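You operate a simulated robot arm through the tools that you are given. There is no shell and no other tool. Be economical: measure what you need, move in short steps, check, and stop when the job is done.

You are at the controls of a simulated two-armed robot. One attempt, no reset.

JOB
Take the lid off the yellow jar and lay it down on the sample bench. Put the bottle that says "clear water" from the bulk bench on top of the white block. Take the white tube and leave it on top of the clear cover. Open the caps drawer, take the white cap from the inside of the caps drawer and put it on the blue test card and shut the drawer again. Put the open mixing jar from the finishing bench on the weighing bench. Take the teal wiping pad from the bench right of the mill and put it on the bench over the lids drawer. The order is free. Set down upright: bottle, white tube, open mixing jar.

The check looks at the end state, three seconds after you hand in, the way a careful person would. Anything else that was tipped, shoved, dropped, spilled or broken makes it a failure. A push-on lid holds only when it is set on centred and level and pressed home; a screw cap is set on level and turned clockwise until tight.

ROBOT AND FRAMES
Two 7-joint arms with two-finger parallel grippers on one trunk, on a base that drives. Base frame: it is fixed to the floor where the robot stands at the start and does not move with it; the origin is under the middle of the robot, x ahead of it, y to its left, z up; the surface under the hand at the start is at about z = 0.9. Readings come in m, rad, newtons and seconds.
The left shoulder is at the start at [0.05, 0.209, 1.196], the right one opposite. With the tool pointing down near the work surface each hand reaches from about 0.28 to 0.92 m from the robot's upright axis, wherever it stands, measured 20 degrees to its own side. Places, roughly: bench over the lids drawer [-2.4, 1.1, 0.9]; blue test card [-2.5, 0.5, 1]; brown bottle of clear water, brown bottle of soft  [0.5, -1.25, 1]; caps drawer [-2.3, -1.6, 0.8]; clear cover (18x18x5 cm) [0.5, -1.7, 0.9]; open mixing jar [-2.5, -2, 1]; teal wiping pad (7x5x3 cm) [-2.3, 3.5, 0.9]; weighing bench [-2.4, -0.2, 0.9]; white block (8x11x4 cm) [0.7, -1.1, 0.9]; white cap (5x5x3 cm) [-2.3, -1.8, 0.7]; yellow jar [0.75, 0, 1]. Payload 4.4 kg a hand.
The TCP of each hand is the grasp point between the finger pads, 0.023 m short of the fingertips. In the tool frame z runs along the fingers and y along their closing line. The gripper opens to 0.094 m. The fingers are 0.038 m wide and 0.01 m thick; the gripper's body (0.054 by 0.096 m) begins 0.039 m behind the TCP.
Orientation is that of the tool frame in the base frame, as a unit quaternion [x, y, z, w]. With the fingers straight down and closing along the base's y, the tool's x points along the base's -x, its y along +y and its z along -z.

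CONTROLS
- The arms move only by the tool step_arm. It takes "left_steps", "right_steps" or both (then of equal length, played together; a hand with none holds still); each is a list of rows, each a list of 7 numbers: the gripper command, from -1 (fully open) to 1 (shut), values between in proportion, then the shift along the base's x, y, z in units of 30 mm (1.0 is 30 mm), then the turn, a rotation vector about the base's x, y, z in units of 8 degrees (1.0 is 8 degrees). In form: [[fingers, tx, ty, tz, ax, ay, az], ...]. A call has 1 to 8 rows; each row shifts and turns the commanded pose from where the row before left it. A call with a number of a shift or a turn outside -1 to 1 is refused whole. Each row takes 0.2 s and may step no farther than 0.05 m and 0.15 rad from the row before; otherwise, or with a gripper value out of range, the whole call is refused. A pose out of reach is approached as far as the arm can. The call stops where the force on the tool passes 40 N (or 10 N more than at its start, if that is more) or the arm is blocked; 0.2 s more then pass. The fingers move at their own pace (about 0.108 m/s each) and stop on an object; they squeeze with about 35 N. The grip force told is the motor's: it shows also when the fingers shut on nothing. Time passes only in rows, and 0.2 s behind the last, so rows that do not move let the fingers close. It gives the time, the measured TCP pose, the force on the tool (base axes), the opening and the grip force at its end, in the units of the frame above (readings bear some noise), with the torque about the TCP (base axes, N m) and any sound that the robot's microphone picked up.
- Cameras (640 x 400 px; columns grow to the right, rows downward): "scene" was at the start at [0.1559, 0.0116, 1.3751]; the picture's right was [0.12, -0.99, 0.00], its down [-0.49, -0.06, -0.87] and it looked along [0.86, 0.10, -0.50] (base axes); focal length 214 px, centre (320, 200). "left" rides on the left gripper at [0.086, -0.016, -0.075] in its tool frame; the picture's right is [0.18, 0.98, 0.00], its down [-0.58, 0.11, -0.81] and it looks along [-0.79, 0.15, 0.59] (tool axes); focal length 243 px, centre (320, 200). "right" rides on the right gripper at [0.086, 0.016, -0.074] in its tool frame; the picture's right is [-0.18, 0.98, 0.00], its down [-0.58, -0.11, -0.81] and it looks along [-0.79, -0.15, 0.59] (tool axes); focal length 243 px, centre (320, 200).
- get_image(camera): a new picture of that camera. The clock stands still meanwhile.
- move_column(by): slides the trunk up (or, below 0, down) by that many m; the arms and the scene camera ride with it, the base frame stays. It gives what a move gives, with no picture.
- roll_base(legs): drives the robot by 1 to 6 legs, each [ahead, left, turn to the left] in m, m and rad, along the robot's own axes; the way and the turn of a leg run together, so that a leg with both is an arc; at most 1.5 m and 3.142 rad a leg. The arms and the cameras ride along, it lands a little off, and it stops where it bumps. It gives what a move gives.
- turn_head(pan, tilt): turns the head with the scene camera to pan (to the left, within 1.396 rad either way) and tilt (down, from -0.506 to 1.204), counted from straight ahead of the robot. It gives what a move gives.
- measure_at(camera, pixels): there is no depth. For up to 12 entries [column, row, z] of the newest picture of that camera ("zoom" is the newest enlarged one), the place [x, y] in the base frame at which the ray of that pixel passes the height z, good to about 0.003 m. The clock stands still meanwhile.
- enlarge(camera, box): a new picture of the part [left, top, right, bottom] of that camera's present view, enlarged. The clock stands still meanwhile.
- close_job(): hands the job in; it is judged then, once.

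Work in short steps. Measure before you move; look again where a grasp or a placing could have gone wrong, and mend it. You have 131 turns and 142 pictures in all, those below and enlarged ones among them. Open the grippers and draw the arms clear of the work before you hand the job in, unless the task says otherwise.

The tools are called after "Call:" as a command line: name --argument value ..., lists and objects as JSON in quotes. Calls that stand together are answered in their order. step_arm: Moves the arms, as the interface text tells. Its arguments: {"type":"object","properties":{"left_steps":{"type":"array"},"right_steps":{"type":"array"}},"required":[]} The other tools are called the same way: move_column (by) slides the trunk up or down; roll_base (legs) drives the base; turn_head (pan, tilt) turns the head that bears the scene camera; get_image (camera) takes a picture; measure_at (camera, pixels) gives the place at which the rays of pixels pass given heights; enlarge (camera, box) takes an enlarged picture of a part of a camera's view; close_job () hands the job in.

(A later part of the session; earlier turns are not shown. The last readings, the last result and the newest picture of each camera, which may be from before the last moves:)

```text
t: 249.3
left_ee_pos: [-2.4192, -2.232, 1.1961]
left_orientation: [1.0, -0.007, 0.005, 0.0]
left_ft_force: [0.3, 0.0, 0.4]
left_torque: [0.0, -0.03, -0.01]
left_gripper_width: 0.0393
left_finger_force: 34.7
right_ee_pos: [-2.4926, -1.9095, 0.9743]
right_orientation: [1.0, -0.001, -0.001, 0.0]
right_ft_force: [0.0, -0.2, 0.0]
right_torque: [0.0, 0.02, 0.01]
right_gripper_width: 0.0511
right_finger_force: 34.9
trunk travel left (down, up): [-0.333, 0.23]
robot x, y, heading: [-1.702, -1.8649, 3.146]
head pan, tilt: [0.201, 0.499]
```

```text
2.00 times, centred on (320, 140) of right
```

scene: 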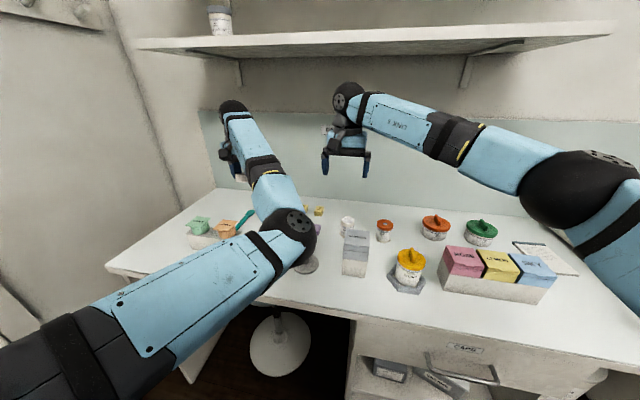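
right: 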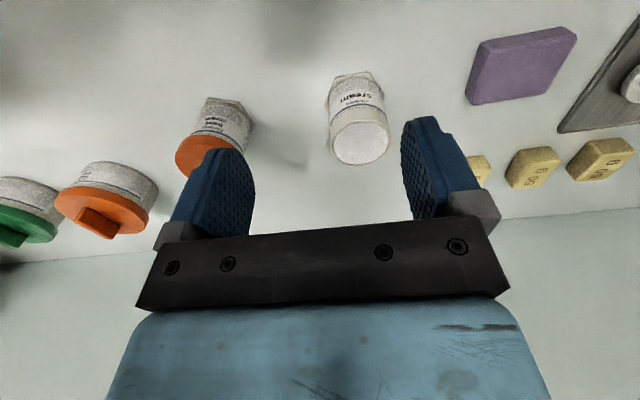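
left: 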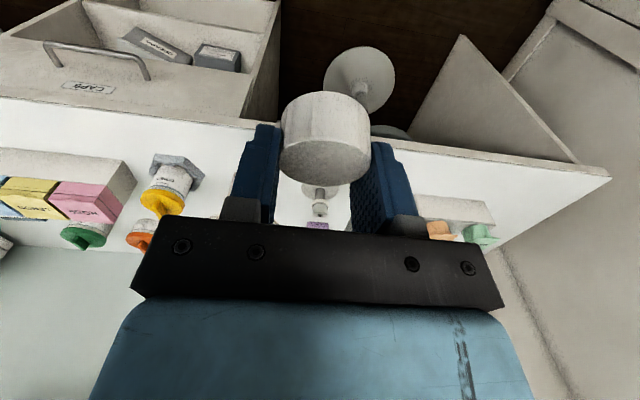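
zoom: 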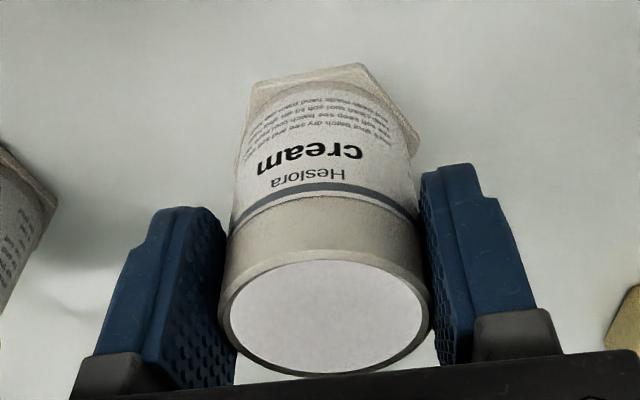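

The jar is held (51 mm). I lift it high, back off, and drive right to the weighing bench.

Call:
step_arm --right_steps '[[1, 0, 0, 1, 0, 0, 0], [1, 0, 0, 1, 0, 0, 0], [1, 0, 0, 1, 0, 0, 0], [1, 0, 0, 1, 0, 0, 0], [1, 0, 0, 1, 0, 0, 0], [1, 0, 0, 1, 0, 0, 0], [1, 0.5, 0, 1, 0, 0, 0], [1, 0.5, 0, 0.5, 0, 0, 0]]'

Call:
roll_base --legs '[[-0.35, 0, 0], [0, -0.85, 0], [0, -0.85, 0]]'

Call:
turn_head --pan -0.1 --tilt 0.5

Call:
get_image --camera "scene"

```text
t: 251.1
left_ee_pos: [-2.4193, -2.2312, 1.1972]
left_orientation: [1.0, -0.007, 0.004, -0.001]
left_ft_force: [-0.1, -0.2, 0.1]
left_torque: [0.02, 0.02, -0.03]
left_gripper_width: 0.0394
left_finger_force: 35.1
right_ee_pos: [-2.4627, -1.9106, 1.1984]
right_orientation: [1.0, -0.002, 0.0, 0.001]
right_ft_force: [-0.3, 1.0, -0.6]
right_torque: [-0.01, 0.01, 0.04]
right_gripper_width: 0.0509
right_finger_force: 35.1
trunk travel left (down, up): [-0.333, 0.23]
robot x, y, heading: [-1.7039, -1.8613, 3.143]
head pan, tilt: [0.201, 0.499]
```

```text
t: 268.3
left_ee_pos: [-2.0363, -0.5036, 1.1968]
left_orientation: [1.0, -0.027, 0.005, 0.0]
left_ft_force: [-0.2, 0.7, 0.7]
left_torque: [0.0, 0.03, -0.01]
left_gripper_width: 0.0399
left_finger_force: 34.9
right_ee_pos: [-2.0648, -0.1833, 1.1984]
right_orientation: [1.0, -0.021, -0.001, 0.0]
right_ft_force: [0.7, 0.4, 0.5]
right_torque: [0.02, -0.01, -0.02]
right_gripper_width: 0.0512
right_finger_force: 35.0
trunk travel left (down, up): [-0.333, 0.23]
robot x, y, heading: [-1.304, -0.1663, 3.092]
head pan, tilt: [0.201, 0.499]
```

```text
t: 269.1
left_ee_pos: [-2.035, -0.5053, 1.1959]
left_orientation: [1.0, -0.028, 0.004, 0.0]
left_ft_force: [0.0, 0.5, 0.4]
left_torque: [-0.02, -0.03, -0.01]
left_gripper_width: 0.04
left_finger_force: 34.7
right_ee_pos: [-2.0657, -0.1816, 1.1975]
right_orientation: [1.0, -0.022, -0.001, 0.0]
right_ft_force: [0.5, -0.6, -0.3]
right_torque: [0.0, 0.01, 0.0]
right_gripper_width: 0.051
right_finger_force: 34.8
trunk travel left (down, up): [-0.333, 0.23]
robot x, y, heading: [-1.3058, -0.1693, 3.095]
head pan, tilt: [-0.099, 0.499]
```

```text
13 pictures are left
```

scene: 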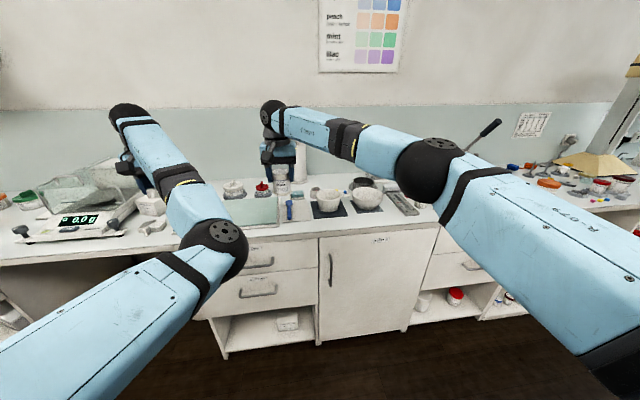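

I enlarge the weighing bench around (160–340, 170–250) to choose a free place for the jar.

Call:
enlarge --camera "scene" --box '[130, 150, 430, 260]'

Call:
measure_at --camera "scene" --pixels '[[165, 240, 0.9], [180, 225, 0.9], [250, 238, 0.9], [280, 222, 0.9], [298, 222, 0.9], [250, 200, 0.9], [220, 215, 0.9], [345, 230, 0.9], [290, 200, 0.9], [250, 188, 0.9]]'

```text
2.13 times, centred on (280, 205) of scene
```

zoom: 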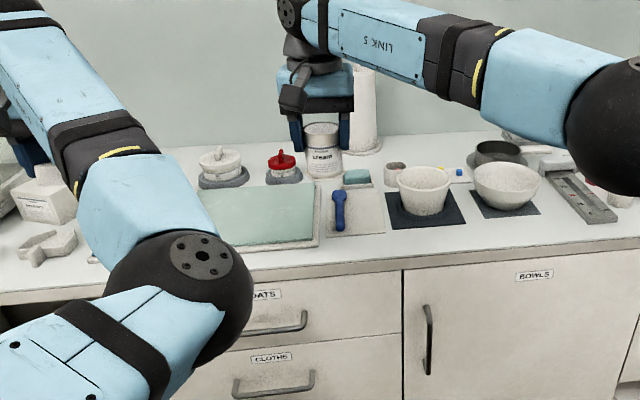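

```text
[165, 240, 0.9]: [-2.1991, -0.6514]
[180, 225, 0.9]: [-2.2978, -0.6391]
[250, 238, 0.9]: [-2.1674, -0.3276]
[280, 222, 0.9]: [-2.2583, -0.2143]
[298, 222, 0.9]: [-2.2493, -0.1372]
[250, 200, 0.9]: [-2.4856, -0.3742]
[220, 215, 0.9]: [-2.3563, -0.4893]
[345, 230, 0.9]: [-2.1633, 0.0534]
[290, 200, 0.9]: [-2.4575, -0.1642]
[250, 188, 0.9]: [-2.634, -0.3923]
```

A free strip lies in front of the spoon tray: tray front ≈x -2.25, edge ≈-2.155. I take the jar to (-2.203,-0.13) and lower it to just above the bench.

Call:
step_arm --right_steps '[[1, -0.91, 0.35, 0, 0, 0, 0], [1, -0.91, 0.35, 0, 0, 0, 0], [1, -0.91, 0.35, 0, 0, 0, 0], [1, -0.91, 0.35, 0, 0, 0, 0], [1, -0.91, 0.35, 0, 0, 0, 0], [1, 0, 0, -1, 0, 0, 0], [1, 0, 0, -1, 0, 0, 0], [1, 0, 0, -1, 0, 0, 0]]'

Call:
step_arm --right_steps '[[1, 0, 0, -1, 0, 0, 0], [1, 0, 0, -1, 0, 0, 0], [1, 0, 0, -1, 0, 0, 0], [1, 0, 0, -0.9, 0, 0, 0]]'

Call:
enlarge --camera "scene" --box '[200, 150, 400, 270]'

```text
t: 270.9
left_ee_pos: [-2.0371, -0.5049, 1.195]
left_orientation: [1.0, -0.028, 0.004, 0.0]
left_ft_force: [-0.7, -0.6, -0.6]
left_torque: [0.03, 0.02, 0.01]
left_gripper_width: 0.0402
left_finger_force: 34.7
right_ee_pos: [-2.1129, -0.1362, 1.1147]
right_orientation: [1.0, -0.022, -0.002, -0.001]
right_ft_force: [0.3, -0.2, -0.2]
right_torque: [-0.03, -0.02, 0.0]
right_gripper_width: 0.0509
right_finger_force: 35.4
right hand out of reach, approached as far as the arm can: row 2, 3, 4, 5
trunk travel left (down, up): [-0.333, 0.23]
robot x, y, heading: [-1.3033, -0.1627, 3.096]
head pan, tilt: [-0.099, 0.499]
```

```text
t: 271.9
left_ee_pos: [-2.0381, -0.5049, 1.1964]
left_orientation: [1.0, -0.028, 0.004, -0.001]
left_ft_force: [0.0, 0.1, -0.2]
left_torque: [0.01, -0.01, -0.02]
left_gripper_width: 0.0398
left_finger_force: 35.4
right_ee_pos: [-2.1158, -0.1385, 0.9988]
right_orientation: [1.0, -0.022, -0.001, 0.0]
right_ft_force: [-0.5, 0.0, 0.0]
right_torque: [0.01, -0.03, 0.02]
right_gripper_width: 0.051
right_finger_force: 35.5
trunk travel left (down, up): [-0.333, 0.23]
robot x, y, heading: [-1.3025, -0.171, 3.099]
head pan, tilt: [-0.099, 0.499]
```

```text
3.20 times, centred on (300, 210) of scene
```

zoom: 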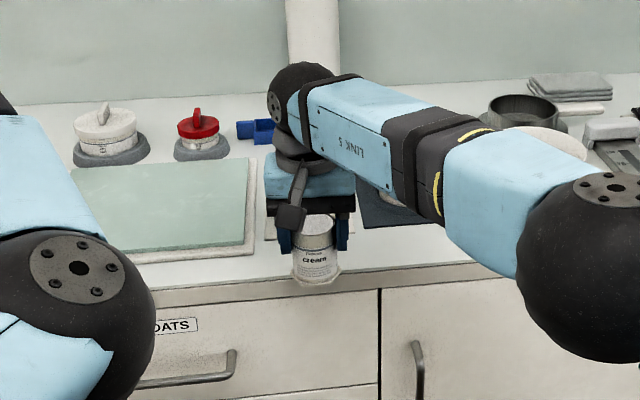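

The hand stopped short at x -2.116 (reach). The jar's bottom is 34 mm above bench level, so I drive 0.088 m forward and then lower slowly.

Call:
roll_base --legs '[[0.088, 0, 0]]'

Call:
step_arm --right_steps '[[1, 0, 0, -0.4, 0, 0, 0], [1, 0, 0, -0.4, 0, 0, 0], [1, 0, 0, -0.2, 0, 0, 0]]'

Call:
enlarge --camera "scene" --box '[200, 170, 400, 290]'

```text
t: 273.0
left_ee_pos: [-2.1243, -0.5039, 1.1964]
left_orientation: [1.0, -0.027, 0.004, -0.001]
left_ft_force: [-1.0, -0.7, 0.6]
left_torque: [-0.01, -0.05, 0.0]
left_gripper_width: 0.0398
left_finger_force: 34.8
right_ee_pos: [-2.2029, -0.1363, 1.0004]
right_orientation: [1.0, -0.021, -0.001, -0.001]
right_ft_force: [0.5, -0.7, 0.1]
right_torque: [0.03, -0.03, 0.01]
right_gripper_width: 0.0512
right_finger_force: 35.1
trunk travel left (down, up): [-0.333, 0.23]
robot x, y, heading: [-1.394, -0.1652, 3.099]
head pan, tilt: [-0.099, 0.499]
```

```text
t: 273.8
left_ee_pos: [-2.1244, -0.5018, 1.1973]
left_orientation: [1.0, -0.027, 0.004, 0.0]
left_ft_force: [0.1, -0.4, -0.1]
left_torque: [-0.02, 0.02, -0.01]
left_gripper_width: 0.0397
left_finger_force: 35.3
right_ee_pos: [-2.2007, -0.1347, 0.9716]
right_orientation: [1.0, -0.02, 0.0, 0.001]
right_ft_force: [0.3, 0.0, 0.0]
right_torque: [-0.04, 0.02, -0.03]
right_gripper_width: 0.0514
right_finger_force: 35.2
right hand out of reach, approached as far as the arm can: row 3
trunk travel left (down, up): [-0.333, 0.23]
robot x, y, heading: [-1.3951, -0.1654, 3.099]
head pan, tilt: [-0.099, 0.499]
```

```text
3.20 times, centred on (300, 230) of scene
```

zoom: 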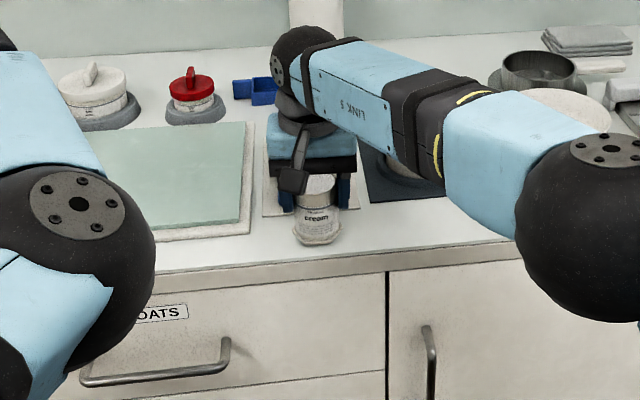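

The jar is over the free strip, 7 mm up. I lower with the trunk, open, rise straight up, and look.

Call:
move_column --by -0.008

Call:
step_arm --right_steps '[[0.3, 0, 0, 0, 0, 0, 0], [-0.3, 0, 0, 0, 0, 0, 0], [-0.3, 0, 0, 0, 0, 0, 0]]'

Call:
move_column --by 0.18

Call:
roll_base --legs '[[-0.2, 0, 0.04], [0, -1.0, 0]]'

Call:
turn_head --pan 0.15 --tilt 0.55

Call:
get_image --camera "scene"

```text
t: 274.4
left_ee_pos: [-2.1234, -0.5031, 1.191]
left_orientation: [1.0, -0.027, 0.003, 0.0]
left_ft_force: [0.3, -0.3, -0.3]
left_torque: [0.01, 0.0, 0.04]
left_gripper_width: 0.0396
left_finger_force: 34.7
right_ee_pos: [-2.2001, -0.1367, 0.9638]
right_orientation: [1.0, -0.021, -0.002, 0.0]
right_ft_force: [-0.2, -0.4, 4.2]
right_torque: [-0.03, -0.01, -0.03]
right_gripper_width: 0.051
right_finger_force: 35.2
trunk travel left (down, up): [-0.325, 0.238]
robot x, y, heading: [-1.3948, -0.1643, 3.102]
head pan, tilt: [-0.099, 0.499]
```

```text
t: 275.2
left_ee_pos: [-2.1245, -0.5022, 1.1891]
left_orientation: [1.0, -0.027, 0.005, -0.001]
left_ft_force: [0.7, 0.2, -1.0]
left_torque: [-0.03, 0.02, -0.03]
left_gripper_width: 0.0398
left_finger_force: 34.8
right_ee_pos: [-2.1991, -0.1349, 0.9638]
right_orientation: [1.0, -0.021, -0.001, 0.0]
right_ft_force: [0.7, -0.8, 0.3]
right_torque: [-0.02, 0.02, 0.01]
right_gripper_width: 0.0612
right_finger_force: 0.2
trunk travel left (down, up): [-0.325, 0.238]
robot x, y, heading: [-1.3957, -0.1614, 3.099]
head pan, tilt: [-0.099, 0.499]
```

```text
t: 277.2
left_ee_pos: [-2.1244, -0.5024, 1.3687]
left_orientation: [1.0, -0.028, 0.005, 0.0]
left_ft_force: [0.0, -0.1, 0.7]
left_torque: [-0.01, 0.02, 0.01]
left_gripper_width: 0.0398
left_finger_force: 34.9
right_ee_pos: [-2.1986, -0.1354, 1.1418]
right_orientation: [1.0, -0.02, -0.001, 0.0]
right_ft_force: [0.1, 0.2, -0.7]
right_torque: [-0.03, -0.02, -0.01]
right_gripper_width: 0.061
right_finger_force: 0.0
trunk travel left (down, up): [-0.505, 0.058]
robot x, y, heading: [-1.3908, -0.1641, 3.103]
head pan, tilt: [-0.099, 0.499]
```

```text
t: 287.5
left_ee_pos: [-1.9125, 0.4641, 1.3697]
left_orientation: [1.0, -0.001, 0.004, -0.002]
left_ft_force: [0.0, -0.3, 0.4]
left_torque: [-0.02, 0.01, -0.01]
left_gripper_width: 0.0395
left_finger_force: 34.8
right_ee_pos: [-2.007, 0.8271, 1.1419]
right_orientation: [1.0, 0.005, -0.001, -0.001]
right_ft_force: [-0.3, -0.5, -0.3]
right_torque: [-0.02, 0.01, 0.03]
right_gripper_width: 0.0609
right_finger_force: 0.0
trunk travel left (down, up): [-0.505, 0.058]
robot x, y, heading: [-1.1989, 0.8417, -3.129]
head pan, tilt: [-0.099, 0.499]
```

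```text
t: 288.3
left_ee_pos: [-1.9123, 0.4629, 1.3688]
left_orientation: [1.0, -0.001, 0.005, -0.001]
left_ft_force: [0.2, 0.3, 0.2]
left_torque: [0.01, 0.02, -0.05]
left_gripper_width: 0.0399
left_finger_force: 34.9
right_ee_pos: [-2.0081, 0.8259, 1.1427]
right_orientation: [1.0, 0.005, 0.0, 0.0]
right_ft_force: [0.0, 0.3, 0.3]
right_torque: [0.0, -0.01, -0.01]
right_gripper_width: 0.0613
right_finger_force: 0.1
trunk travel left (down, up): [-0.505, 0.058]
robot x, y, heading: [-1.1969, 0.8411, -3.128]
head pan, tilt: [0.15, 0.55]
```

```text
9 pictures are left
```

scene: 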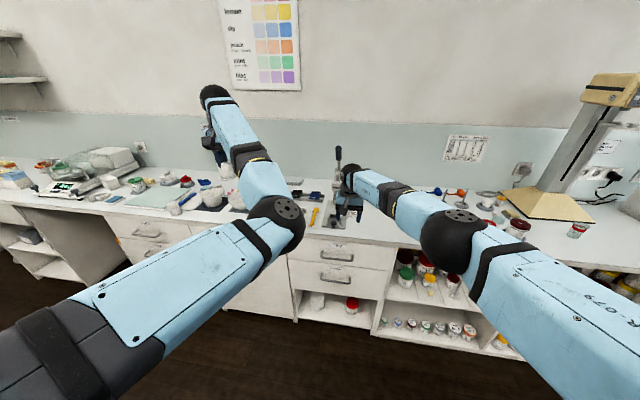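

The jar stands on the weighing bench (4 N contact, released). I enlarge to find the blue test card near (300,195).

Call:
enlarge --camera "scene" --box '[200, 165, 380, 245]'

```text
3.56 times, centred on (290, 205) of scene
```

zoom: 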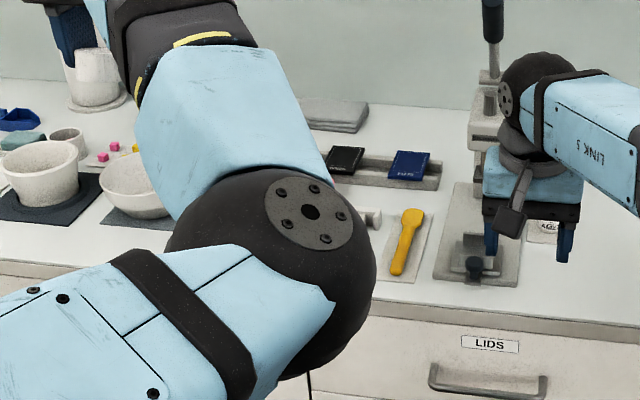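

The blue card is at (410,165) in the zoom, on a raised holder. I measure it at several heights.

Call:
measure_at --camera "zoom" --pixels '[[410, 165, 0.92], [410, 165, 0.94], [410, 165, 0.96], [397, 150, 0.95], [430, 152, 0.95], [423, 180, 0.95], [388, 178, 0.95], [405, 191, 0.9], [490, 300, 0.9], [600, 290, 0.9], [400, 296, 0.9]]'

Call:
get_image --camera "left"

```text
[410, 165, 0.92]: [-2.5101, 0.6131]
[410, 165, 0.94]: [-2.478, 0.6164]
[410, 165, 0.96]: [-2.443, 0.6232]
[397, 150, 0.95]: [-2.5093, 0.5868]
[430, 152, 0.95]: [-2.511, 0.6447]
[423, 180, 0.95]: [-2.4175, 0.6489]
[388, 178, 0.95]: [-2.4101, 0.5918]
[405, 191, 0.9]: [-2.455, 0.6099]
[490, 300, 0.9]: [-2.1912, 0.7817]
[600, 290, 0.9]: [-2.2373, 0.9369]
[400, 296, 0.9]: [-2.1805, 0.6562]
```

```text
7 pictures are left
```

left: 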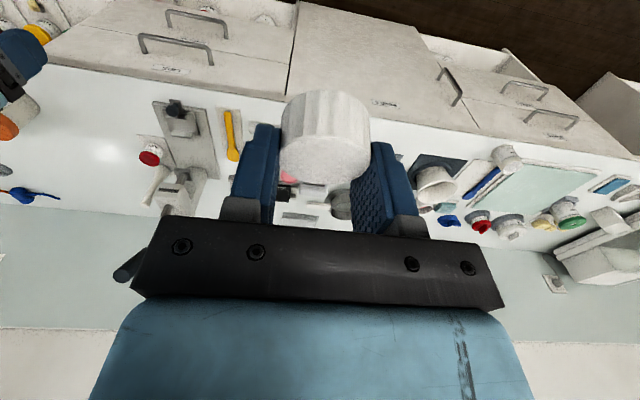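

The card centre is ≈(-2.50,0.615), its top ≈0.925. I raise and retract the right hand, re-tilt the left hand 15° so the cap is level, and drive so that the cap comes over the card.

Call:
step_arm --right_steps '[[-1, 1, 0, 1, 0, 0, 0], [-1, 1, 0, 1, 0, 0, 0], [-1, 1, 0, 1, 0, 0, 0], [-1, 1, 0, 1, 0, 0, 0], [-1, 1, 0, 1, 0, 0, 0], [-1, 1, 0, 1, 0, 0, 0], [-1, 1, 0, 1, 0, 0, 0], [-1, 1, 0, 1, 0, 0, 0]]' --left_steps '[[1, 0, 0, 0, 0, 0.47, 0], [1, 0, 0, 0, 0, 0.47, 0], [1, 0, 0, 0, 0, 0.47, 0], [1, 0, 0, 0, 0, 0.47, 0], [1, 0, 0, -0.5, 0, 0, 0], [1, 0, 0, -0.5, 0, 0, 0], [1, 0, 0, -0.5, 0, 0, 0], [1, 0, 0, -0.5, 0, 0, 0]]'

Call:
roll_base --legs '[[0, -0.15, 0], [0.5, 0, 0]]'

Call:
get_image --camera "left"

```text
t: 290.1
left_ee_pos: [-1.9133, 0.4631, 1.3088]
left_orientation: [0.992, -0.001, -0.128, 0.0]
left_ft_force: [0.1, -0.1, 0.5]
left_torque: [0.01, 0.03, 0.0]
left_gripper_width: 0.0398
left_finger_force: 35.2
right_ee_pos: [-1.767, 0.8265, 1.3852]
right_orientation: [1.0, 0.005, 0.0, 0.001]
right_ft_force: [0.6, 0.3, -0.3]
right_torque: [-0.03, 0.01, -0.01]
right_gripper_width: 0.0941
right_finger_force: 0.1
trunk travel left (down, up): [-0.505, 0.058]
robot x, y, heading: [-1.1998, 0.8438, -3.133]
head pan, tilt: [0.15, 0.55]
```

```text
t: 294.6
left_ee_pos: [-2.4192, 0.6073, 1.3088]
left_orientation: [0.992, 0.001, -0.127, 0.0]
left_ft_force: [0.0, 0.2, 0.5]
left_torque: [-0.02, -0.01, 0.03]
left_gripper_width: 0.0398
left_finger_force: 35.2
right_ee_pos: [-2.2737, 0.9712, 1.3855]
right_orientation: [1.0, 0.006, -0.001, 0.0]
right_ft_force: [0.7, -0.5, 0.3]
right_torque: [0.01, -0.02, 0.02]
right_gripper_width: 0.0941
right_finger_force: 0.0
trunk travel left (down, up): [-0.505, 0.058]
robot x, y, heading: [-1.7045, 0.9849, -3.13]
head pan, tilt: [0.15, 0.55]
```

```text
6 pictures are left
```

left: 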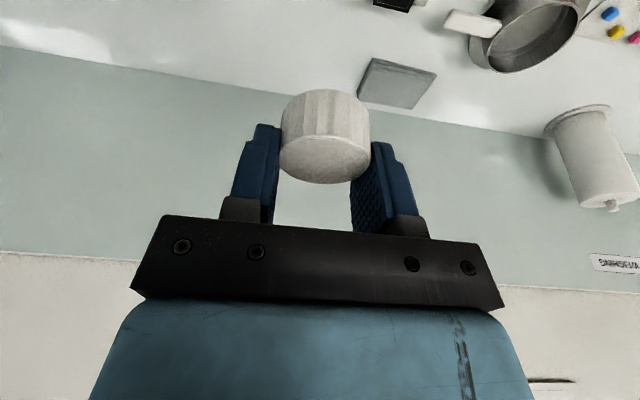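

The arm moves freely downward. I bring the left hand over the card, lower with the trunk to z≈1.04, and turn the head to check the alignment.

Call:
step_arm --left_steps '[[1, -0.9, 0.1, 0, 0, 0, 0], [1, -0.9, 0.1, 0, 0, 0, 0], [1, -0.75, 0.05, 0, 0, 0, 0]]'

Call:
move_column --by -0.26

Call:
turn_head --pan 0.42 --tilt 0.5

Call:
get_image --camera "scene"

```text
t: 295.4
left_ee_pos: [-2.4961, 0.6168, 1.3069]
left_orientation: [0.992, 0.0, -0.127, -0.001]
left_ft_force: [-0.1, 0.3, -0.3]
left_torque: [-0.01, 0.01, -0.01]
left_gripper_width: 0.0398
left_finger_force: 35.4
right_ee_pos: [-2.2741, 0.9708, 1.384]
right_orientation: [1.0, 0.007, -0.001, 0.0]
right_ft_force: [-0.1, 0.8, -0.3]
right_torque: [-0.01, -0.04, 0.01]
right_gripper_width: 0.0938
right_finger_force: 0.0
trunk travel left (down, up): [-0.505, 0.058]
robot x, y, heading: [-1.7078, 0.9883, -3.13]
head pan, tilt: [0.15, 0.55]
```

```text
t: 298.1
left_ee_pos: [-2.4943, 0.6164, 1.0474]
left_orientation: [0.992, 0.0, -0.127, 0.0]
left_ft_force: [0.3, 0.4, 0.0]
left_torque: [0.0, 0.0, -0.01]
left_gripper_width: 0.0398
left_finger_force: 34.8
right_ee_pos: [-2.2728, 0.9714, 1.125]
right_orientation: [1.0, 0.005, -0.001, -0.001]
right_ft_force: [0.1, 0.1, -0.8]
right_torque: [0.01, 0.0, 0.01]
right_gripper_width: 0.094
right_finger_force: 0.0
trunk travel left (down, up): [-0.245, 0.318]
robot x, y, heading: [-1.7083, 0.9857, -3.132]
head pan, tilt: [0.15, 0.55]
```

```text
t: 298.9
left_ee_pos: [-2.4943, 0.618, 1.0478]
left_orientation: [0.992, 0.0, -0.127, 0.0]
left_ft_force: [0.2, -0.3, 0.5]
left_torque: [-0.08, 0.0, -0.02]
left_gripper_width: 0.0398
left_finger_force: 35.1
right_ee_pos: [-2.2751, 0.9718, 1.125]
right_orientation: [1.0, 0.005, -0.001, 0.0]
right_ft_force: [-1.1, 0.0, -0.5]
right_torque: [0.01, -0.02, 0.03]
right_gripper_width: 0.0941
right_finger_force: 0.1
trunk travel left (down, up): [-0.245, 0.318]
robot x, y, heading: [-1.7072, 0.9878, -3.131]
head pan, tilt: [0.421, 0.499]
```

```text
5 pictures are left
```

scene: 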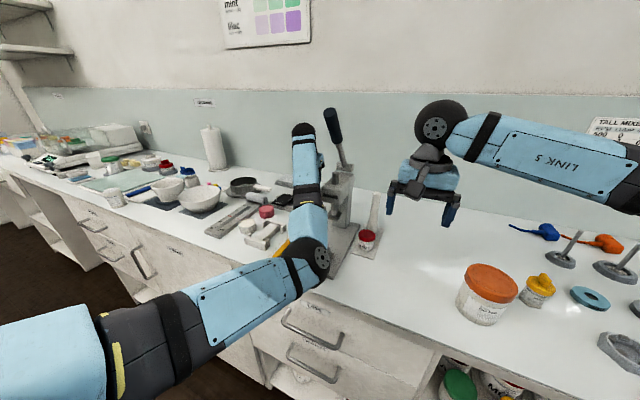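

The left hand is over the card's place; the right hand is over empty bench. I lower with the trunk in stages, watching the force.

Call:
move_column --by -0.08

Call:
move_column --by -0.008

Call:
move_column --by -0.006

Call:
enlarge --camera "left" --box '[160, 0, 480, 240]'

```text
t: 300.0
left_ee_pos: [-2.4837, 0.619, 1.0067]
left_orientation: [0.989, 0.0, -0.15, 0.003]
left_ft_force: [-0.3, 0.3, -0.8]
left_torque: [-0.02, -0.02, 0.02]
left_gripper_width: 0.0398
left_finger_force: 34.7
right_ee_pos: [-2.2606, 0.9766, 1.0569]
right_orientation: [1.0, 0.006, -0.01, 0.003]
right_ft_force: [-1.2, -0.4, 0.4]
right_torque: [-0.01, -0.02, 0.0]
right_gripper_width: 0.0943
right_finger_force: 0.0
trunk travel left (down, up): [-0.165, 0.398]
robot x, y, heading: [-1.7068, 0.9882, -3.129]
head pan, tilt: [0.421, 0.499]
```

```text
t: 300.6
left_ee_pos: [-2.4821, 0.6215, 1.0085]
left_orientation: [0.988, -0.001, -0.156, 0.003]
left_ft_force: [-0.1, -0.1, -0.4]
left_torque: [-0.06, -0.02, 0.02]
left_gripper_width: 0.0397
left_finger_force: 35.2
right_ee_pos: [-2.2568, 0.9753, 1.0522]
right_orientation: [1.0, 0.006, -0.012, 0.004]
right_ft_force: [0.2, -0.5, -0.1]
right_torque: [0.02, -0.02, 0.01]
right_gripper_width: 0.094
right_finger_force: 0.1
trunk travel left (down, up): [-0.157, 0.406]
robot x, y, heading: [-1.7101, 0.985, -3.13]
head pan, tilt: [0.421, 0.499]
```

```text
t: 301.1
left_ee_pos: [-2.4818, 0.6212, 1.0095]
left_orientation: [0.987, 0.0, -0.16, 0.004]
left_ft_force: [-0.6, -0.3, -0.2]
left_torque: [0.0, 0.01, -0.02]
left_gripper_width: 0.0397
left_finger_force: 34.6
right_ee_pos: [-2.2565, 0.9763, 1.0487]
right_orientation: [1.0, 0.006, -0.014, 0.004]
right_ft_force: [0.4, 0.1, -0.4]
right_torque: [0.01, 0.02, 0.01]
right_gripper_width: 0.094
right_finger_force: 0.1
trunk travel left (down, up): [-0.151, 0.412]
robot x, y, heading: [-1.7067, 0.9911, -3.132]
head pan, tilt: [0.421, 0.499]
```

```text
1.67 times, centred on (320, 120) of left
```

zoom: 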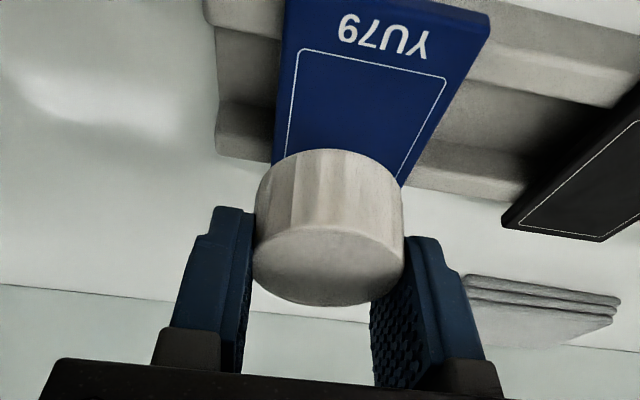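

The left forearm has come to rest (the trunk tilts), so I raise the trunk 0.12 m again, and measure the card's frame from the left zoom before lowering with the arm itself.

Call:
measure_at --camera "zoom" --pixels '[[286, 10, 0.925], [488, 30, 0.925], [275, 160, 0.925], [400, 186, 0.925], [345, 130, 0.925], [255, 205, 1.0], [403, 205, 1.0]]'

Call:
move_column --by 0.12

Call:
step_arm --left_steps '[[1, 0, 0, -0.8, 0, 0, 0], [1, 0, 0, -0.8, 0, 0, 0], [1, 0, 0, -0.8, 0, 0, 0]]'

```text
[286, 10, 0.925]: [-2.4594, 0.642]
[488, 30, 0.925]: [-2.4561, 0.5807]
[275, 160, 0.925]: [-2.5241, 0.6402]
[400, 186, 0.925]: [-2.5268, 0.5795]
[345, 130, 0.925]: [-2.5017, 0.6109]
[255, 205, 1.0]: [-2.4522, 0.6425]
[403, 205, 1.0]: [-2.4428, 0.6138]
```

```text
t: 302.6
left_ee_pos: [-2.496, 0.6177, 1.0726]
left_orientation: [0.992, -0.001, -0.127, -0.001]
left_ft_force: [0.4, -0.7, -0.2]
left_torque: [0.0, 0.0, 0.01]
left_gripper_width: 0.0401
left_finger_force: 35.1
right_ee_pos: [-2.2731, 0.9716, 1.1507]
right_orientation: [1.0, 0.007, -0.001, -0.001]
right_ft_force: [-0.4, -0.1, 0.3]
right_torque: [-0.02, -0.01, -0.02]
right_gripper_width: 0.094
right_finger_force: 0.0
trunk travel left (down, up): [-0.271, 0.292]
robot x, y, heading: [-1.7082, 0.9867, -3.13]
head pan, tilt: [0.421, 0.499]
```

```text
t: 303.4
left_ee_pos: [-2.4941, 0.6148, 0.9997]
left_orientation: [0.992, -0.001, -0.127, -0.001]
left_ft_force: [-0.4, -0.3, -0.3]
left_torque: [-0.02, -0.04, -0.02]
left_gripper_width: 0.0396
left_finger_force: 35.1
right_ee_pos: [-2.2731, 0.9709, 1.1498]
right_orientation: [1.0, 0.007, -0.001, 0.0]
right_ft_force: [0.7, 0.0, 0.1]
right_torque: [0.04, -0.03, -0.01]
right_gripper_width: 0.0937
right_finger_force: 0.0
trunk travel left (down, up): [-0.271, 0.292]
robot x, y, heading: [-1.7055, 0.9872, -3.131]
head pan, tilt: [0.421, 0.499]
```

Both views agree: card centre (-2.492,0.611), and the hand is at (-2.494,0.615). I lower to contact in fine rows, release, rise and back away.

Call:
step_arm --left_steps '[[1, 0.05, -0.1, -0.8, 0, 0, 0], [1, 0, 0, -0.5, 0, 0, 0], [1, 0, 0, -0.15, 0, 0, 0], [1, 0, 0, -0.12, 0, 0, 0], [1, 0, 0, -0.12, 0, 0, 0], [1, 0, 0, -0.1, 0, 0, 0]]'

Call:
step_arm --left_steps '[[0.4, 0, 0, 0, 0, 0, 0], [-0.1, 0, 0, 0, 0, 0, 0], [-0.4, 0, 0, 0, 0, 0, 0], [-0.4, 0, 0, 0.5, 0, 0, 0], [-0.4, 0, 0, 1, 0, 0, 0], [-0.4, 0, 0, 1, 0, 0, 0], [-0.4, 0, 0, 1, 0, 0, 0], [-0.4, 0, 0, 1, 0, 0, 0]]'

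Call:
move_column --by 0.15

Call:
roll_base --legs '[[-0.45, 0, 0], [0, -1.25, 0], [0, -1.25, 0]]'

Call:
turn_head --pan 0 --tilt 0.5

Call:
get_image --camera "scene"

```text
t: 304.8
left_ee_pos: [-2.4941, 0.613, 0.9596]
left_orientation: [0.991, 0.0, -0.135, 0.001]
left_ft_force: [-0.5, 0.7, 19.4]
left_torque: [0.07, -0.31, 0.0]
left_gripper_width: 0.0396
left_finger_force: 34.5
right_ee_pos: [-2.2709, 0.9714, 1.1502]
right_orientation: [1.0, 0.006, -0.002, 0.001]
right_ft_force: [-0.1, 0.0, 0.4]
right_torque: [0.04, -0.02, -0.03]
right_gripper_width: 0.0939
right_finger_force: 0.1
trunk travel left (down, up): [-0.271, 0.292]
robot x, y, heading: [-1.7085, 0.9853, -3.128]
head pan, tilt: [0.421, 0.499]
stopped in row 6 (left hand): the force on the tool passed its limit at 43 N (the readings are from after the stop); the commanded pose is now the measured one
```

```text
t: 306.6
left_ee_pos: [-2.4921, 0.6142, 1.0878]
left_orientation: [0.991, 0.001, -0.131, 0.001]
left_ft_force: [0.4, -0.5, 0.1]
left_torque: [0.0, -0.01, 0.01]
left_gripper_width: 0.0658
left_finger_force: 0.0
right_ee_pos: [-2.2733, 0.9723, 1.149]
right_orientation: [1.0, 0.006, -0.001, 0.0]
right_ft_force: [-0.2, 0.4, 0.4]
right_torque: [0.0, 0.0, -0.01]
right_gripper_width: 0.0941
right_finger_force: 0.0
trunk travel left (down, up): [-0.271, 0.292]
robot x, y, heading: [-1.7073, 0.9891, -3.127]
head pan, tilt: [0.421, 0.499]
```

```text
t: 308.4
left_ee_pos: [-2.4925, 0.6143, 1.2379]
left_orientation: [0.991, 0.001, -0.131, 0.001]
left_ft_force: [0.3, -0.8, 0.1]
left_torque: [0.01, 0.01, -0.03]
left_gripper_width: 0.0657
left_finger_force: 0.1
right_ee_pos: [-2.2747, 0.972, 1.3007]
right_orientation: [1.0, 0.006, -0.001, 0.001]
right_ft_force: [-0.3, -0.3, 0.0]
right_torque: [0.0, 0.0, -0.01]
right_gripper_width: 0.0939
right_finger_force: 0.1
trunk travel left (down, up): [-0.421, 0.142]
robot x, y, heading: [-1.7091, 0.9845, -3.127]
head pan, tilt: [0.421, 0.499]
```

```text
t: 332.0
left_ee_pos: [-2.0499, 3.1279, 1.2382]
left_orientation: [0.991, -0.004, -0.132, 0.0]
left_ft_force: [0.6, 0.8, -0.5]
left_torque: [0.02, -0.04, 0.0]
left_gripper_width: 0.066
left_finger_force: 0.0
right_ee_pos: [-1.8287, 3.4834, 1.2998]
right_orientation: [1.0, 0.002, -0.001, 0.001]
right_ft_force: [-0.1, -0.4, 1.2]
right_torque: [0.0, 0.02, -0.03]
right_gripper_width: 0.0939
right_finger_force: 0.1
trunk travel left (down, up): [-0.421, 0.142]
robot x, y, heading: [-1.2623, 3.4906, -3.136]
head pan, tilt: [0.421, 0.499]
stopped in leg 3: the robot was blocked; the commanded pose is now the measured one
```

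```text
t: 332.9
left_ee_pos: [-2.0492, 3.1268, 1.2383]
left_orientation: [0.991, -0.005, -0.131, 0.0]
left_ft_force: [-1.0, -0.9, -0.6]
left_torque: [0.01, -0.02, 0.04]
left_gripper_width: 0.0659
left_finger_force: 0.1
right_ee_pos: [-1.8284, 3.4819, 1.3002]
right_orientation: [1.0, 0.001, 0.0, -0.001]
right_ft_force: [-0.1, 0.4, -0.9]
right_torque: [0.0, 0.01, 0.0]
right_gripper_width: 0.094
right_finger_force: 0.0
trunk travel left (down, up): [-0.421, 0.142]
robot x, y, heading: [-1.2623, 3.4914, -3.14]
head pan, tilt: [0.0, 0.499]
```

```text
3 pictures are left
```

scene: 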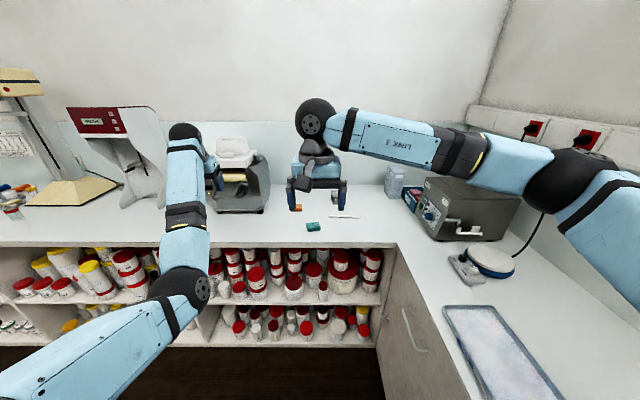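

The cap is released on the card and the teal pad is in view at (314,226). I measure it, move a little closer, lower the trunk, and bring the right hand toward the pad.

Call:
measure_at --camera "scene" --pixels '[[314, 226, 0.93], [314, 226, 0.92], [307, 227, 0.925], [321, 226, 0.925], [314, 223, 0.93], [315, 231, 0.9]]'

Call:
roll_base --legs '[[0.14, 0, 0]]'

Call:
move_column --by -0.13

Call:
step_arm --right_steps '[[-1, -1, -0.1, 0, 0, 0, 0], [-1, -1, -0.1, 0, 0, 0, 0], [-1, -1, -0.1, 0, 0, 0, 0], [-1, -1, -0.1, 0, 0, 0, 0], [-1, -1, -0.1, 0, 0, 0, 0], [-1, -1, -0.1, 0, 0, 0, 0], [-1, -1, 0, -0.5, 0, 0, 0], [-1, 0, 0, -0.5, 0, 0, 0]]'

Call:
get_image --camera "right"

```text
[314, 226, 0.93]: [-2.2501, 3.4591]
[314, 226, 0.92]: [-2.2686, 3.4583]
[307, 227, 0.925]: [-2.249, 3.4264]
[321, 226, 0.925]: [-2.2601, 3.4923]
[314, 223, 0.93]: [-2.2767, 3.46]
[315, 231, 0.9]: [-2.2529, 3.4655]
```

```text
t: 334.2
left_ee_pos: [-2.1893, 3.1288, 1.239]
left_orientation: [0.991, -0.005, -0.132, 0.0]
left_ft_force: [0.3, -0.1, 0.0]
left_torque: [-0.01, -0.02, 0.0]
left_gripper_width: 0.0659
left_finger_force: 0.1
right_ee_pos: [-1.9683, 3.4832, 1.3019]
right_orientation: [1.0, 0.001, -0.002, 0.0]
right_ft_force: [-0.1, 0.3, -0.7]
right_torque: [0.01, 0.01, -0.02]
right_gripper_width: 0.0941
right_finger_force: 0.1
trunk travel left (down, up): [-0.421, 0.142]
robot x, y, heading: [-1.4014, 3.4924, -3.139]
head pan, tilt: [0.0, 0.499]
```

```text
t: 335.8
left_ee_pos: [-2.1913, 3.129, 1.1077]
left_orientation: [0.991, -0.005, -0.131, 0.0]
left_ft_force: [-0.3, 0.1, 0.1]
left_torque: [-0.02, 0.0, 0.02]
left_gripper_width: 0.0662
left_finger_force: 0.1
right_ee_pos: [-1.9674, 3.4841, 1.1726]
right_orientation: [1.0, 0.001, -0.001, 0.001]
right_ft_force: [0.2, 0.0, 0.6]
right_torque: [-0.01, -0.02, 0.01]
right_gripper_width: 0.094
right_finger_force: 0.2
trunk travel left (down, up): [-0.291, 0.272]
robot x, y, heading: [-1.4016, 3.4892, -3.142]
head pan, tilt: [0.0, 0.499]
```

```text
t: 337.6
left_ee_pos: [-2.192, 3.1303, 1.1087]
left_orientation: [0.991, -0.006, -0.131, 0.001]
left_ft_force: [-0.3, 0.0, -0.4]
left_torque: [-0.03, 0.03, -0.03]
left_gripper_width: 0.0663
left_finger_force: 0.1
right_ee_pos: [-2.1809, 3.4655, 1.1399]
right_orientation: [1.0, 0.002, -0.001, 0.001]
right_ft_force: [-0.2, -0.7, 0.0]
right_torque: [0.0, -0.01, -0.01]
right_gripper_width: 0.0941
right_finger_force: 0.1
trunk travel left (down, up): [-0.291, 0.272]
robot x, y, heading: [-1.4015, 3.491, -3.14]
head pan, tilt: [0.0, 0.499]
```

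```text
2 pictures are left
```

right: 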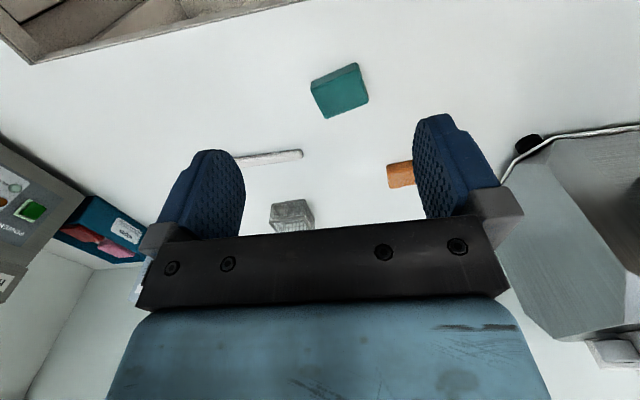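

I measure the pad's corners in the right view, and move the hand nearer above it meanwhile.

Call:
measure_at --camera "right" --pixels '[[313, 95, 0.928], [359, 71, 0.928], [369, 100, 0.928], [326, 118, 0.928], [341, 96, 0.928]]'

Call:
step_arm --right_steps '[[-1, -1, -0.1, -0.7, 0, 0, 0.8], [-1, -1, -0.1, -0.7, 0, 0, 0.8], [-1, -0.7, 0, -0.7, 0, 0, 0.8]]'

```text
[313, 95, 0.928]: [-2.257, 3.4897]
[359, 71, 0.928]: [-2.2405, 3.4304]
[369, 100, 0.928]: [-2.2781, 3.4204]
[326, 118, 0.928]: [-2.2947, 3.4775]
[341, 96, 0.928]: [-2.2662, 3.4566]
```

```text
t: 338.4
left_ee_pos: [-2.1906, 3.1275, 1.1074]
left_orientation: [0.991, -0.005, -0.132, -0.001]
left_ft_force: [-0.2, -1.3, -0.2]
left_torque: [0.02, 0.0, 0.0]
left_gripper_width: 0.0658
left_finger_force: 0.1
right_ee_pos: [-2.1978, 3.4443, 1.1088]
right_orientation: [0.989, 0.145, 0.002, 0.0]
right_ft_force: [-0.8, 0.2, 0.8]
right_torque: [0.04, 0.03, 0.03]
right_gripper_width: 0.0942
right_finger_force: 0.1
right hand out of reach, approached as far as the arm can: row 1, 2, 3
trunk travel left (down, up): [-0.291, 0.272]
robot x, y, heading: [-1.3986, 3.4926, -3.142]
head pan, tilt: [0.0, 0.499]
5 turns are left
```

Pad centre (-2.268,3.4545), yaw matched. I drive 0.09 m closer, descend, grip, lift, back off and travel to the lids-drawer bench.

Call:
roll_base --legs '[[0.09, 0, 0]]'

Call:
step_arm --right_steps '[[-1, 0.7, 0.35, -0.8, 0, 0, 0], [-1, 0, 0, -1, 0, 0, 0], [-1, 0, 0, -1, 0, 0, 0], [-1, 0, 0, -1, 0, 0, 0], [-1, 0, 0, -1, 0, 0, 0], [-1, 0, 0, -0.8, 0, 0, 0], [-1, 0, 0, -0.3, 0, 0, 0]]'

Call:
step_arm --right_steps '[[0, 0, 0, 0, 0, 0, 0], [0.5, 0, 0, 0, 0, 0, 0], [1, 0, 0, 0, 0, 0, 0], [1, 0, 0, 0, 0, 0, 0], [1, 0, 0, 0.5, 0, 0, 0], [1, 0, 0, 1, 0, 0, 0], [1, 0, 0, 1, 0, 0, 0], [1, 0, 0, 1, 0, 0, 0]]'

Call:
step_arm --right_steps '[[1, 0, 0, 1, 0, 0, 0], [1, 0, 0, 1, 0, 0, 0], [1, 0, 0, 1, 0, 0, 0], [1, 0, 0, 1, 0, 0, 0], [1, 0, 0, 1, 0, 0, 0]]'

Call:
roll_base --legs '[[-0.35, 0, 0], [0, 1.252, 0], [0, 1.252, 0]]'

Call:
turn_head --pan 0.0 --tilt 0.6

Call:
get_image --camera "scene"

```text
t: 339.5
left_ee_pos: [-2.2789, 3.1303, 1.1082]
left_orientation: [0.991, -0.007, -0.131, 0.0]
left_ft_force: [-0.1, 0.8, 0.3]
left_torque: [0.02, 0.0, 0.01]
left_gripper_width: 0.0659
left_finger_force: 0.1
right_ee_pos: [-2.2877, 3.4473, 1.1079]
right_orientation: [0.99, 0.144, 0.003, 0.001]
right_ft_force: [0.6, 0.1, 0.5]
right_torque: [0.01, -0.03, 0.0]
right_gripper_width: 0.0938
right_finger_force: 0.1
trunk travel left (down, up): [-0.291, 0.272]
robot x, y, heading: [-1.4901, 3.4908, 3.142]
head pan, tilt: [0.0, 0.499]
```

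```text
t: 341.1
left_ee_pos: [-2.2799, 3.1312, 1.1091]
left_orientation: [0.991, -0.007, -0.131, 0.0]
left_ft_force: [0.1, -0.1, -0.7]
left_torque: [-0.02, 0.01, 0.04]
left_gripper_width: 0.0658
left_finger_force: 0.0
right_ee_pos: [-2.2825, 3.445, 0.9551]
right_orientation: [0.99, 0.144, 0.002, 0.001]
right_ft_force: [0.3, -0.5, 0.2]
right_torque: [0.02, -0.01, -0.02]
right_gripper_width: 0.0941
right_finger_force: 0.0
right hand out of reach, approached as far as the arm can: row 1, 2, 6
trunk travel left (down, up): [-0.291, 0.272]
robot x, y, heading: [-1.4884, 3.4887, 3.141]
head pan, tilt: [0.0, 0.499]
```

```text
t: 342.9
left_ee_pos: [-2.278, 3.1306, 1.1091]
left_orientation: [0.991, -0.007, -0.132, 0.0]
left_ft_force: [0.9, -0.1, 0.8]
left_torque: [0.04, 0.03, -0.02]
left_gripper_width: 0.0661
left_finger_force: 0.0
right_ee_pos: [-2.2854, 3.4409, 1.0594]
right_orientation: [0.989, 0.145, 0.002, 0.002]
right_ft_force: [0.0, 0.4, 0.0]
right_torque: [0.03, 0.01, -0.03]
right_gripper_width: 0.0003
right_finger_force: 34.9
right hand out of reach, approached as far as the arm can: row 7
trunk travel left (down, up): [-0.291, 0.272]
robot x, y, heading: [-1.4883, 3.4926, 3.145]
head pan, tilt: [0.0, 0.499]
```

```text
t: 344.1
left_ee_pos: [-2.2785, 3.1304, 1.1094]
left_orientation: [0.991, -0.007, -0.132, 0.0]
left_ft_force: [1.2, 0.5, 0.8]
left_torque: [-0.02, 0.03, 0.0]
left_gripper_width: 0.066
left_finger_force: 0.1
right_ee_pos: [-2.2704, 3.4429, 1.2112]
right_orientation: [0.989, 0.145, 0.001, 0.001]
right_ft_force: [-0.4, -0.8, 0.2]
right_torque: [0.02, 0.02, 0.0]
right_gripper_width: 0.0
right_finger_force: 35.0
right hand out of reach, approached as far as the arm can: row 3, 4, 5
trunk travel left (down, up): [-0.291, 0.272]
robot x, y, heading: [-1.4899, 3.4922, 3.141]
head pan, tilt: [0.0, 0.499]
```

```text
t: 367.8
left_ee_pos: [-1.8373, 0.6179, 1.1089]
left_orientation: [0.991, 0.01, -0.131, 0.001]
left_ft_force: [-0.2, -0.5, -0.2]
left_torque: [-0.01, 0.0, -0.01]
left_gripper_width: 0.0658
left_finger_force: 0.0
right_ee_pos: [-1.8371, 0.93, 1.21]
right_orientation: [0.987, 0.16, 0.003, 0.002]
right_ft_force: [0.1, 1.0, -0.1]
right_torque: [0.05, -0.03, -0.01]
right_gripper_width: 0.0001
right_finger_force: 34.7
trunk travel left (down, up): [-0.291, 0.272]
robot x, y, heading: [-1.0607, 1.006, -3.116]
head pan, tilt: [0.0, 0.499]
```

```text
t: 368.5
left_ee_pos: [-1.8368, 0.6175, 1.1084]
left_orientation: [0.991, 0.009, -0.131, 0.002]
left_ft_force: [0.8, -0.8, 0.8]
left_torque: [0.0, 0.02, 0.02]
left_gripper_width: 0.0657
left_finger_force: 0.0
right_ee_pos: [-1.8373, 0.9301, 1.2111]
right_orientation: [0.987, 0.161, 0.002, 0.001]
right_ft_force: [0.1, -0.1, 0.1]
right_torque: [-0.01, -0.02, -0.02]
right_gripper_width: 0.0
right_finger_force: 34.7
trunk travel left (down, up): [-0.291, 0.272]
robot x, y, heading: [-1.0596, 1.0064, -3.109]
head pan, tilt: [0.0, 0.6]
```

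```text
1 pictures are left
4 turns are left
```

scene: 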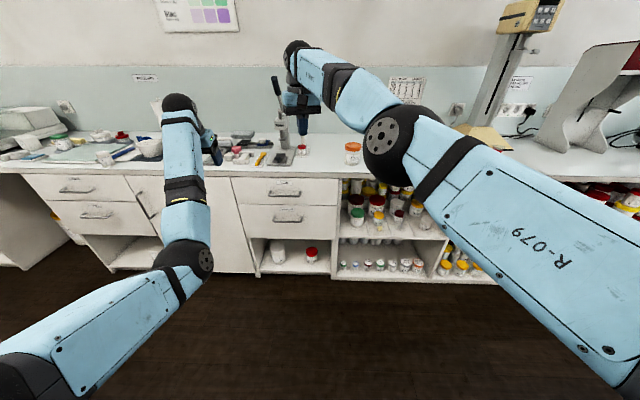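

The fingers closed just above the pad (tips at 0.932, out of reach lower), so the pad is still there. I go back, standing 0.2 m further left so the right arm reaches lower, and pre-position the hand.

Call:
roll_base --legs '[[0, -1.14, -0.033], [0, -1.14, 0], [0.41, 0, 0]]'

Call:
step_arm --right_steps '[[-1, 0, 1, 0, 0, 0, 0], [-1, 0, 1, 0, 0, 0, 0], [-1, 0, 1, 0, 0, 0, 0], [-1, 0, 1, -0.3, 0, 0, 0], [-1, 0, 1, -0.3, 0, 0, 0], [-1, 0, 1, -0.3, 0, 0, 0], [-1, 0, 1, -0.3, 0, 0, 0], [-1, 0, 0.5, -0.3, 0, 0, 0]]'

```text
t: 390.2
left_ee_pos: [-2.2276, 2.8972, 1.1091]
left_orientation: [0.991, -0.025, -0.132, -0.002]
left_ft_force: [-1.3, -0.4, -0.1]
left_torque: [-0.03, -0.03, 0.01]
left_gripper_width: 0.0658
left_finger_force: 0.0
right_ee_pos: [-2.2045, 3.2099, 1.2095]
right_orientation: [0.992, 0.125, 0.003, 0.0]
right_ft_force: [0.3, 0.6, -0.3]
right_torque: [0.0, 0.03, 0.0]
right_gripper_width: 0.0
right_finger_force: 35.4
trunk travel left (down, up): [-0.291, 0.272]
robot x, y, heading: [-1.4249, 3.228, 3.104]
head pan, tilt: [0.0, 0.6]
```

```text
t: 392.0
left_ee_pos: [-2.2257, 2.8991, 1.1079]
left_orientation: [0.991, -0.025, -0.131, -0.002]
left_ft_force: [1.0, -0.2, -0.1]
left_torque: [0.0, -0.01, -0.01]
left_gripper_width: 0.0657
left_finger_force: 0.1
right_ee_pos: [-2.2043, 3.4361, 1.1648]
right_orientation: [0.992, 0.126, 0.003, 0.0]
right_ft_force: [0.4, 0.2, 0.5]
right_torque: [-0.03, 0.0, 0.02]
right_gripper_width: 0.0941
right_finger_force: 0.1
trunk travel left (down, up): [-0.291, 0.272]
robot x, y, heading: [-1.4205, 3.2297, 3.108]
head pan, tilt: [0.0, 0.6]
3 turns are left
```

Now I drive 0.08 m closer, descend fully onto the pad, grip, lift, back off with a heading correction, and travel to the lids-drawer bench.

Call:
roll_base --legs '[[0.08, 0, 0]]'

Call:
step_arm --right_steps '[[-1, 0.53, 0.52, -1, 0, 0, 0], [-1, 0, 0, -1, 0, 0, 0], [-1, 0, 0, -1, 0, 0, 0], [-1, 0, 0, -1, 0, 0, 0], [-1, 0, 0, -1, 0, 0, 0], [-1, 0, 0, -1, 0, 0, 0], [-1, 0, 0, -1, 0, 0, 0], [-1, 0, 0, -0.85, 0, 0, 0]]'

Call:
step_arm --right_steps '[[-1, 0, 0, 0, 0, 0, 0], [-0.5, 0, 0, 0, 0, 0, 0], [0, 0, 0, 0, 0, 0, 0], [0.5, 0, 0, 0, 0, 0, 0], [1, 0, 0, 0, 0, 0, 0], [1, 0, 0, 0.4, 0, 0, 0], [1, 0, 0, 0.8, 0, 0, 0], [1, 0, 0, 1, 0, 0, 0]]'

Call:
step_arm --right_steps '[[1, 0, 0, 1, 0, 0, 0], [1, 0, 0, 1, 0, 0, 0], [1, 0, 0, 1, 0, 0, 0], [1, 0, 0, 1, 0, 0, 0], [1, 0, 0, 1, 0, 0, 0]]'

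Call:
roll_base --legs '[[-0.4, 0, 0.036], [0, 1.26, 0], [0, 1.26, 0]]'

```text
t: 393.1
left_ee_pos: [-2.3053, 2.9017, 1.1074]
left_orientation: [0.991, -0.026, -0.131, -0.003]
left_ft_force: [-0.2, 0.4, 0.9]
left_torque: [-0.01, 0.02, -0.02]
left_gripper_width: 0.0657
left_finger_force: 0.0
right_ee_pos: [-2.2833, 3.4401, 1.1653]
right_orientation: [0.992, 0.125, 0.003, 0.001]
right_ft_force: [0.7, -0.8, -0.5]
right_torque: [0.0, 0.0, -0.02]
right_gripper_width: 0.094
right_finger_force: 0.1
trunk travel left (down, up): [-0.291, 0.272]
robot x, y, heading: [-1.5045, 3.2349, 3.099]
head pan, tilt: [0.0, 0.6]
```

```text
t: 394.9
left_ee_pos: [-2.306, 2.9021, 1.1081]
left_orientation: [0.991, -0.026, -0.131, -0.003]
left_ft_force: [-1.1, 0.7, -0.5]
left_torque: [0.0, 0.04, 0.0]
left_gripper_width: 0.0659
left_finger_force: 0.0
right_ee_pos: [-2.2669, 3.453, 0.93]
right_orientation: [0.992, 0.124, 0.002, 0.002]
right_ft_force: [-0.5, 0.5, 0.1]
right_torque: [0.0, -0.02, 0.0]
right_gripper_width: 0.0941
right_finger_force: 0.0
trunk travel left (down, up): [-0.291, 0.272]
robot x, y, heading: [-1.5026, 3.2299, 3.1]
head pan, tilt: [0.0, 0.6]
```

```text
t: 396.6
left_ee_pos: [-2.3039, 2.9016, 1.1086]
left_orientation: [0.991, -0.025, -0.133, -0.002]
left_ft_force: [0.6, -0.2, 0.2]
left_torque: [-0.01, 0.0, -0.02]
left_gripper_width: 0.0657
left_finger_force: 0.0
right_ee_pos: [-2.2678, 3.4569, 0.9964]
right_orientation: [0.992, 0.125, 0.003, 0.001]
right_ft_force: [0.7, -0.3, -0.7]
right_torque: [-0.01, 0.05, 0.0]
right_gripper_width: 0.0635
right_finger_force: 35.1
trunk travel left (down, up): [-0.291, 0.272]
robot x, y, heading: [-1.4998, 3.2296, 3.101]
head pan, tilt: [0.0, 0.6]
```

```text
t: 397.9
left_ee_pos: [-2.3053, 2.9024, 1.1081]
left_orientation: [0.991, -0.025, -0.132, -0.003]
left_ft_force: [0.1, -0.3, 0.2]
left_torque: [0.02, 0.0, 0.03]
left_gripper_width: 0.066
left_finger_force: 0.0
right_ee_pos: [-2.2658, 3.4522, 1.1502]
right_orientation: [0.992, 0.125, 0.003, 0.001]
right_ft_force: [-0.1, -0.3, -0.3]
right_torque: [0.03, -0.02, -0.05]
right_gripper_width: 0.0632
right_finger_force: 34.7
trunk travel left (down, up): [-0.291, 0.272]
robot x, y, heading: [-1.5045, 3.2316, 3.105]
head pan, tilt: [0.0, 0.6]
```

```text
t: 422.5
left_ee_pos: [-1.9441, 0.3131, 1.1089]
left_orientation: [0.991, -0.016, -0.131, -0.001]
left_ft_force: [-0.4, 1.0, 0.2]
left_torque: [0.0, 0.0, 0.04]
left_gripper_width: 0.0658
left_finger_force: 0.0
right_ee_pos: [-1.9183, 0.8674, 1.1488]
right_orientation: [0.991, 0.134, 0.003, 0.001]
right_ft_force: [0.5, -0.3, -0.6]
right_torque: [-0.05, -0.04, -0.03]
right_gripper_width: 0.0634
right_finger_force: 34.6
trunk travel left (down, up): [-0.291, 0.272]
robot x, y, heading: [-1.1467, 0.6646, 3.124]
head pan, tilt: [0.0, 0.6]
2 turns are left
```

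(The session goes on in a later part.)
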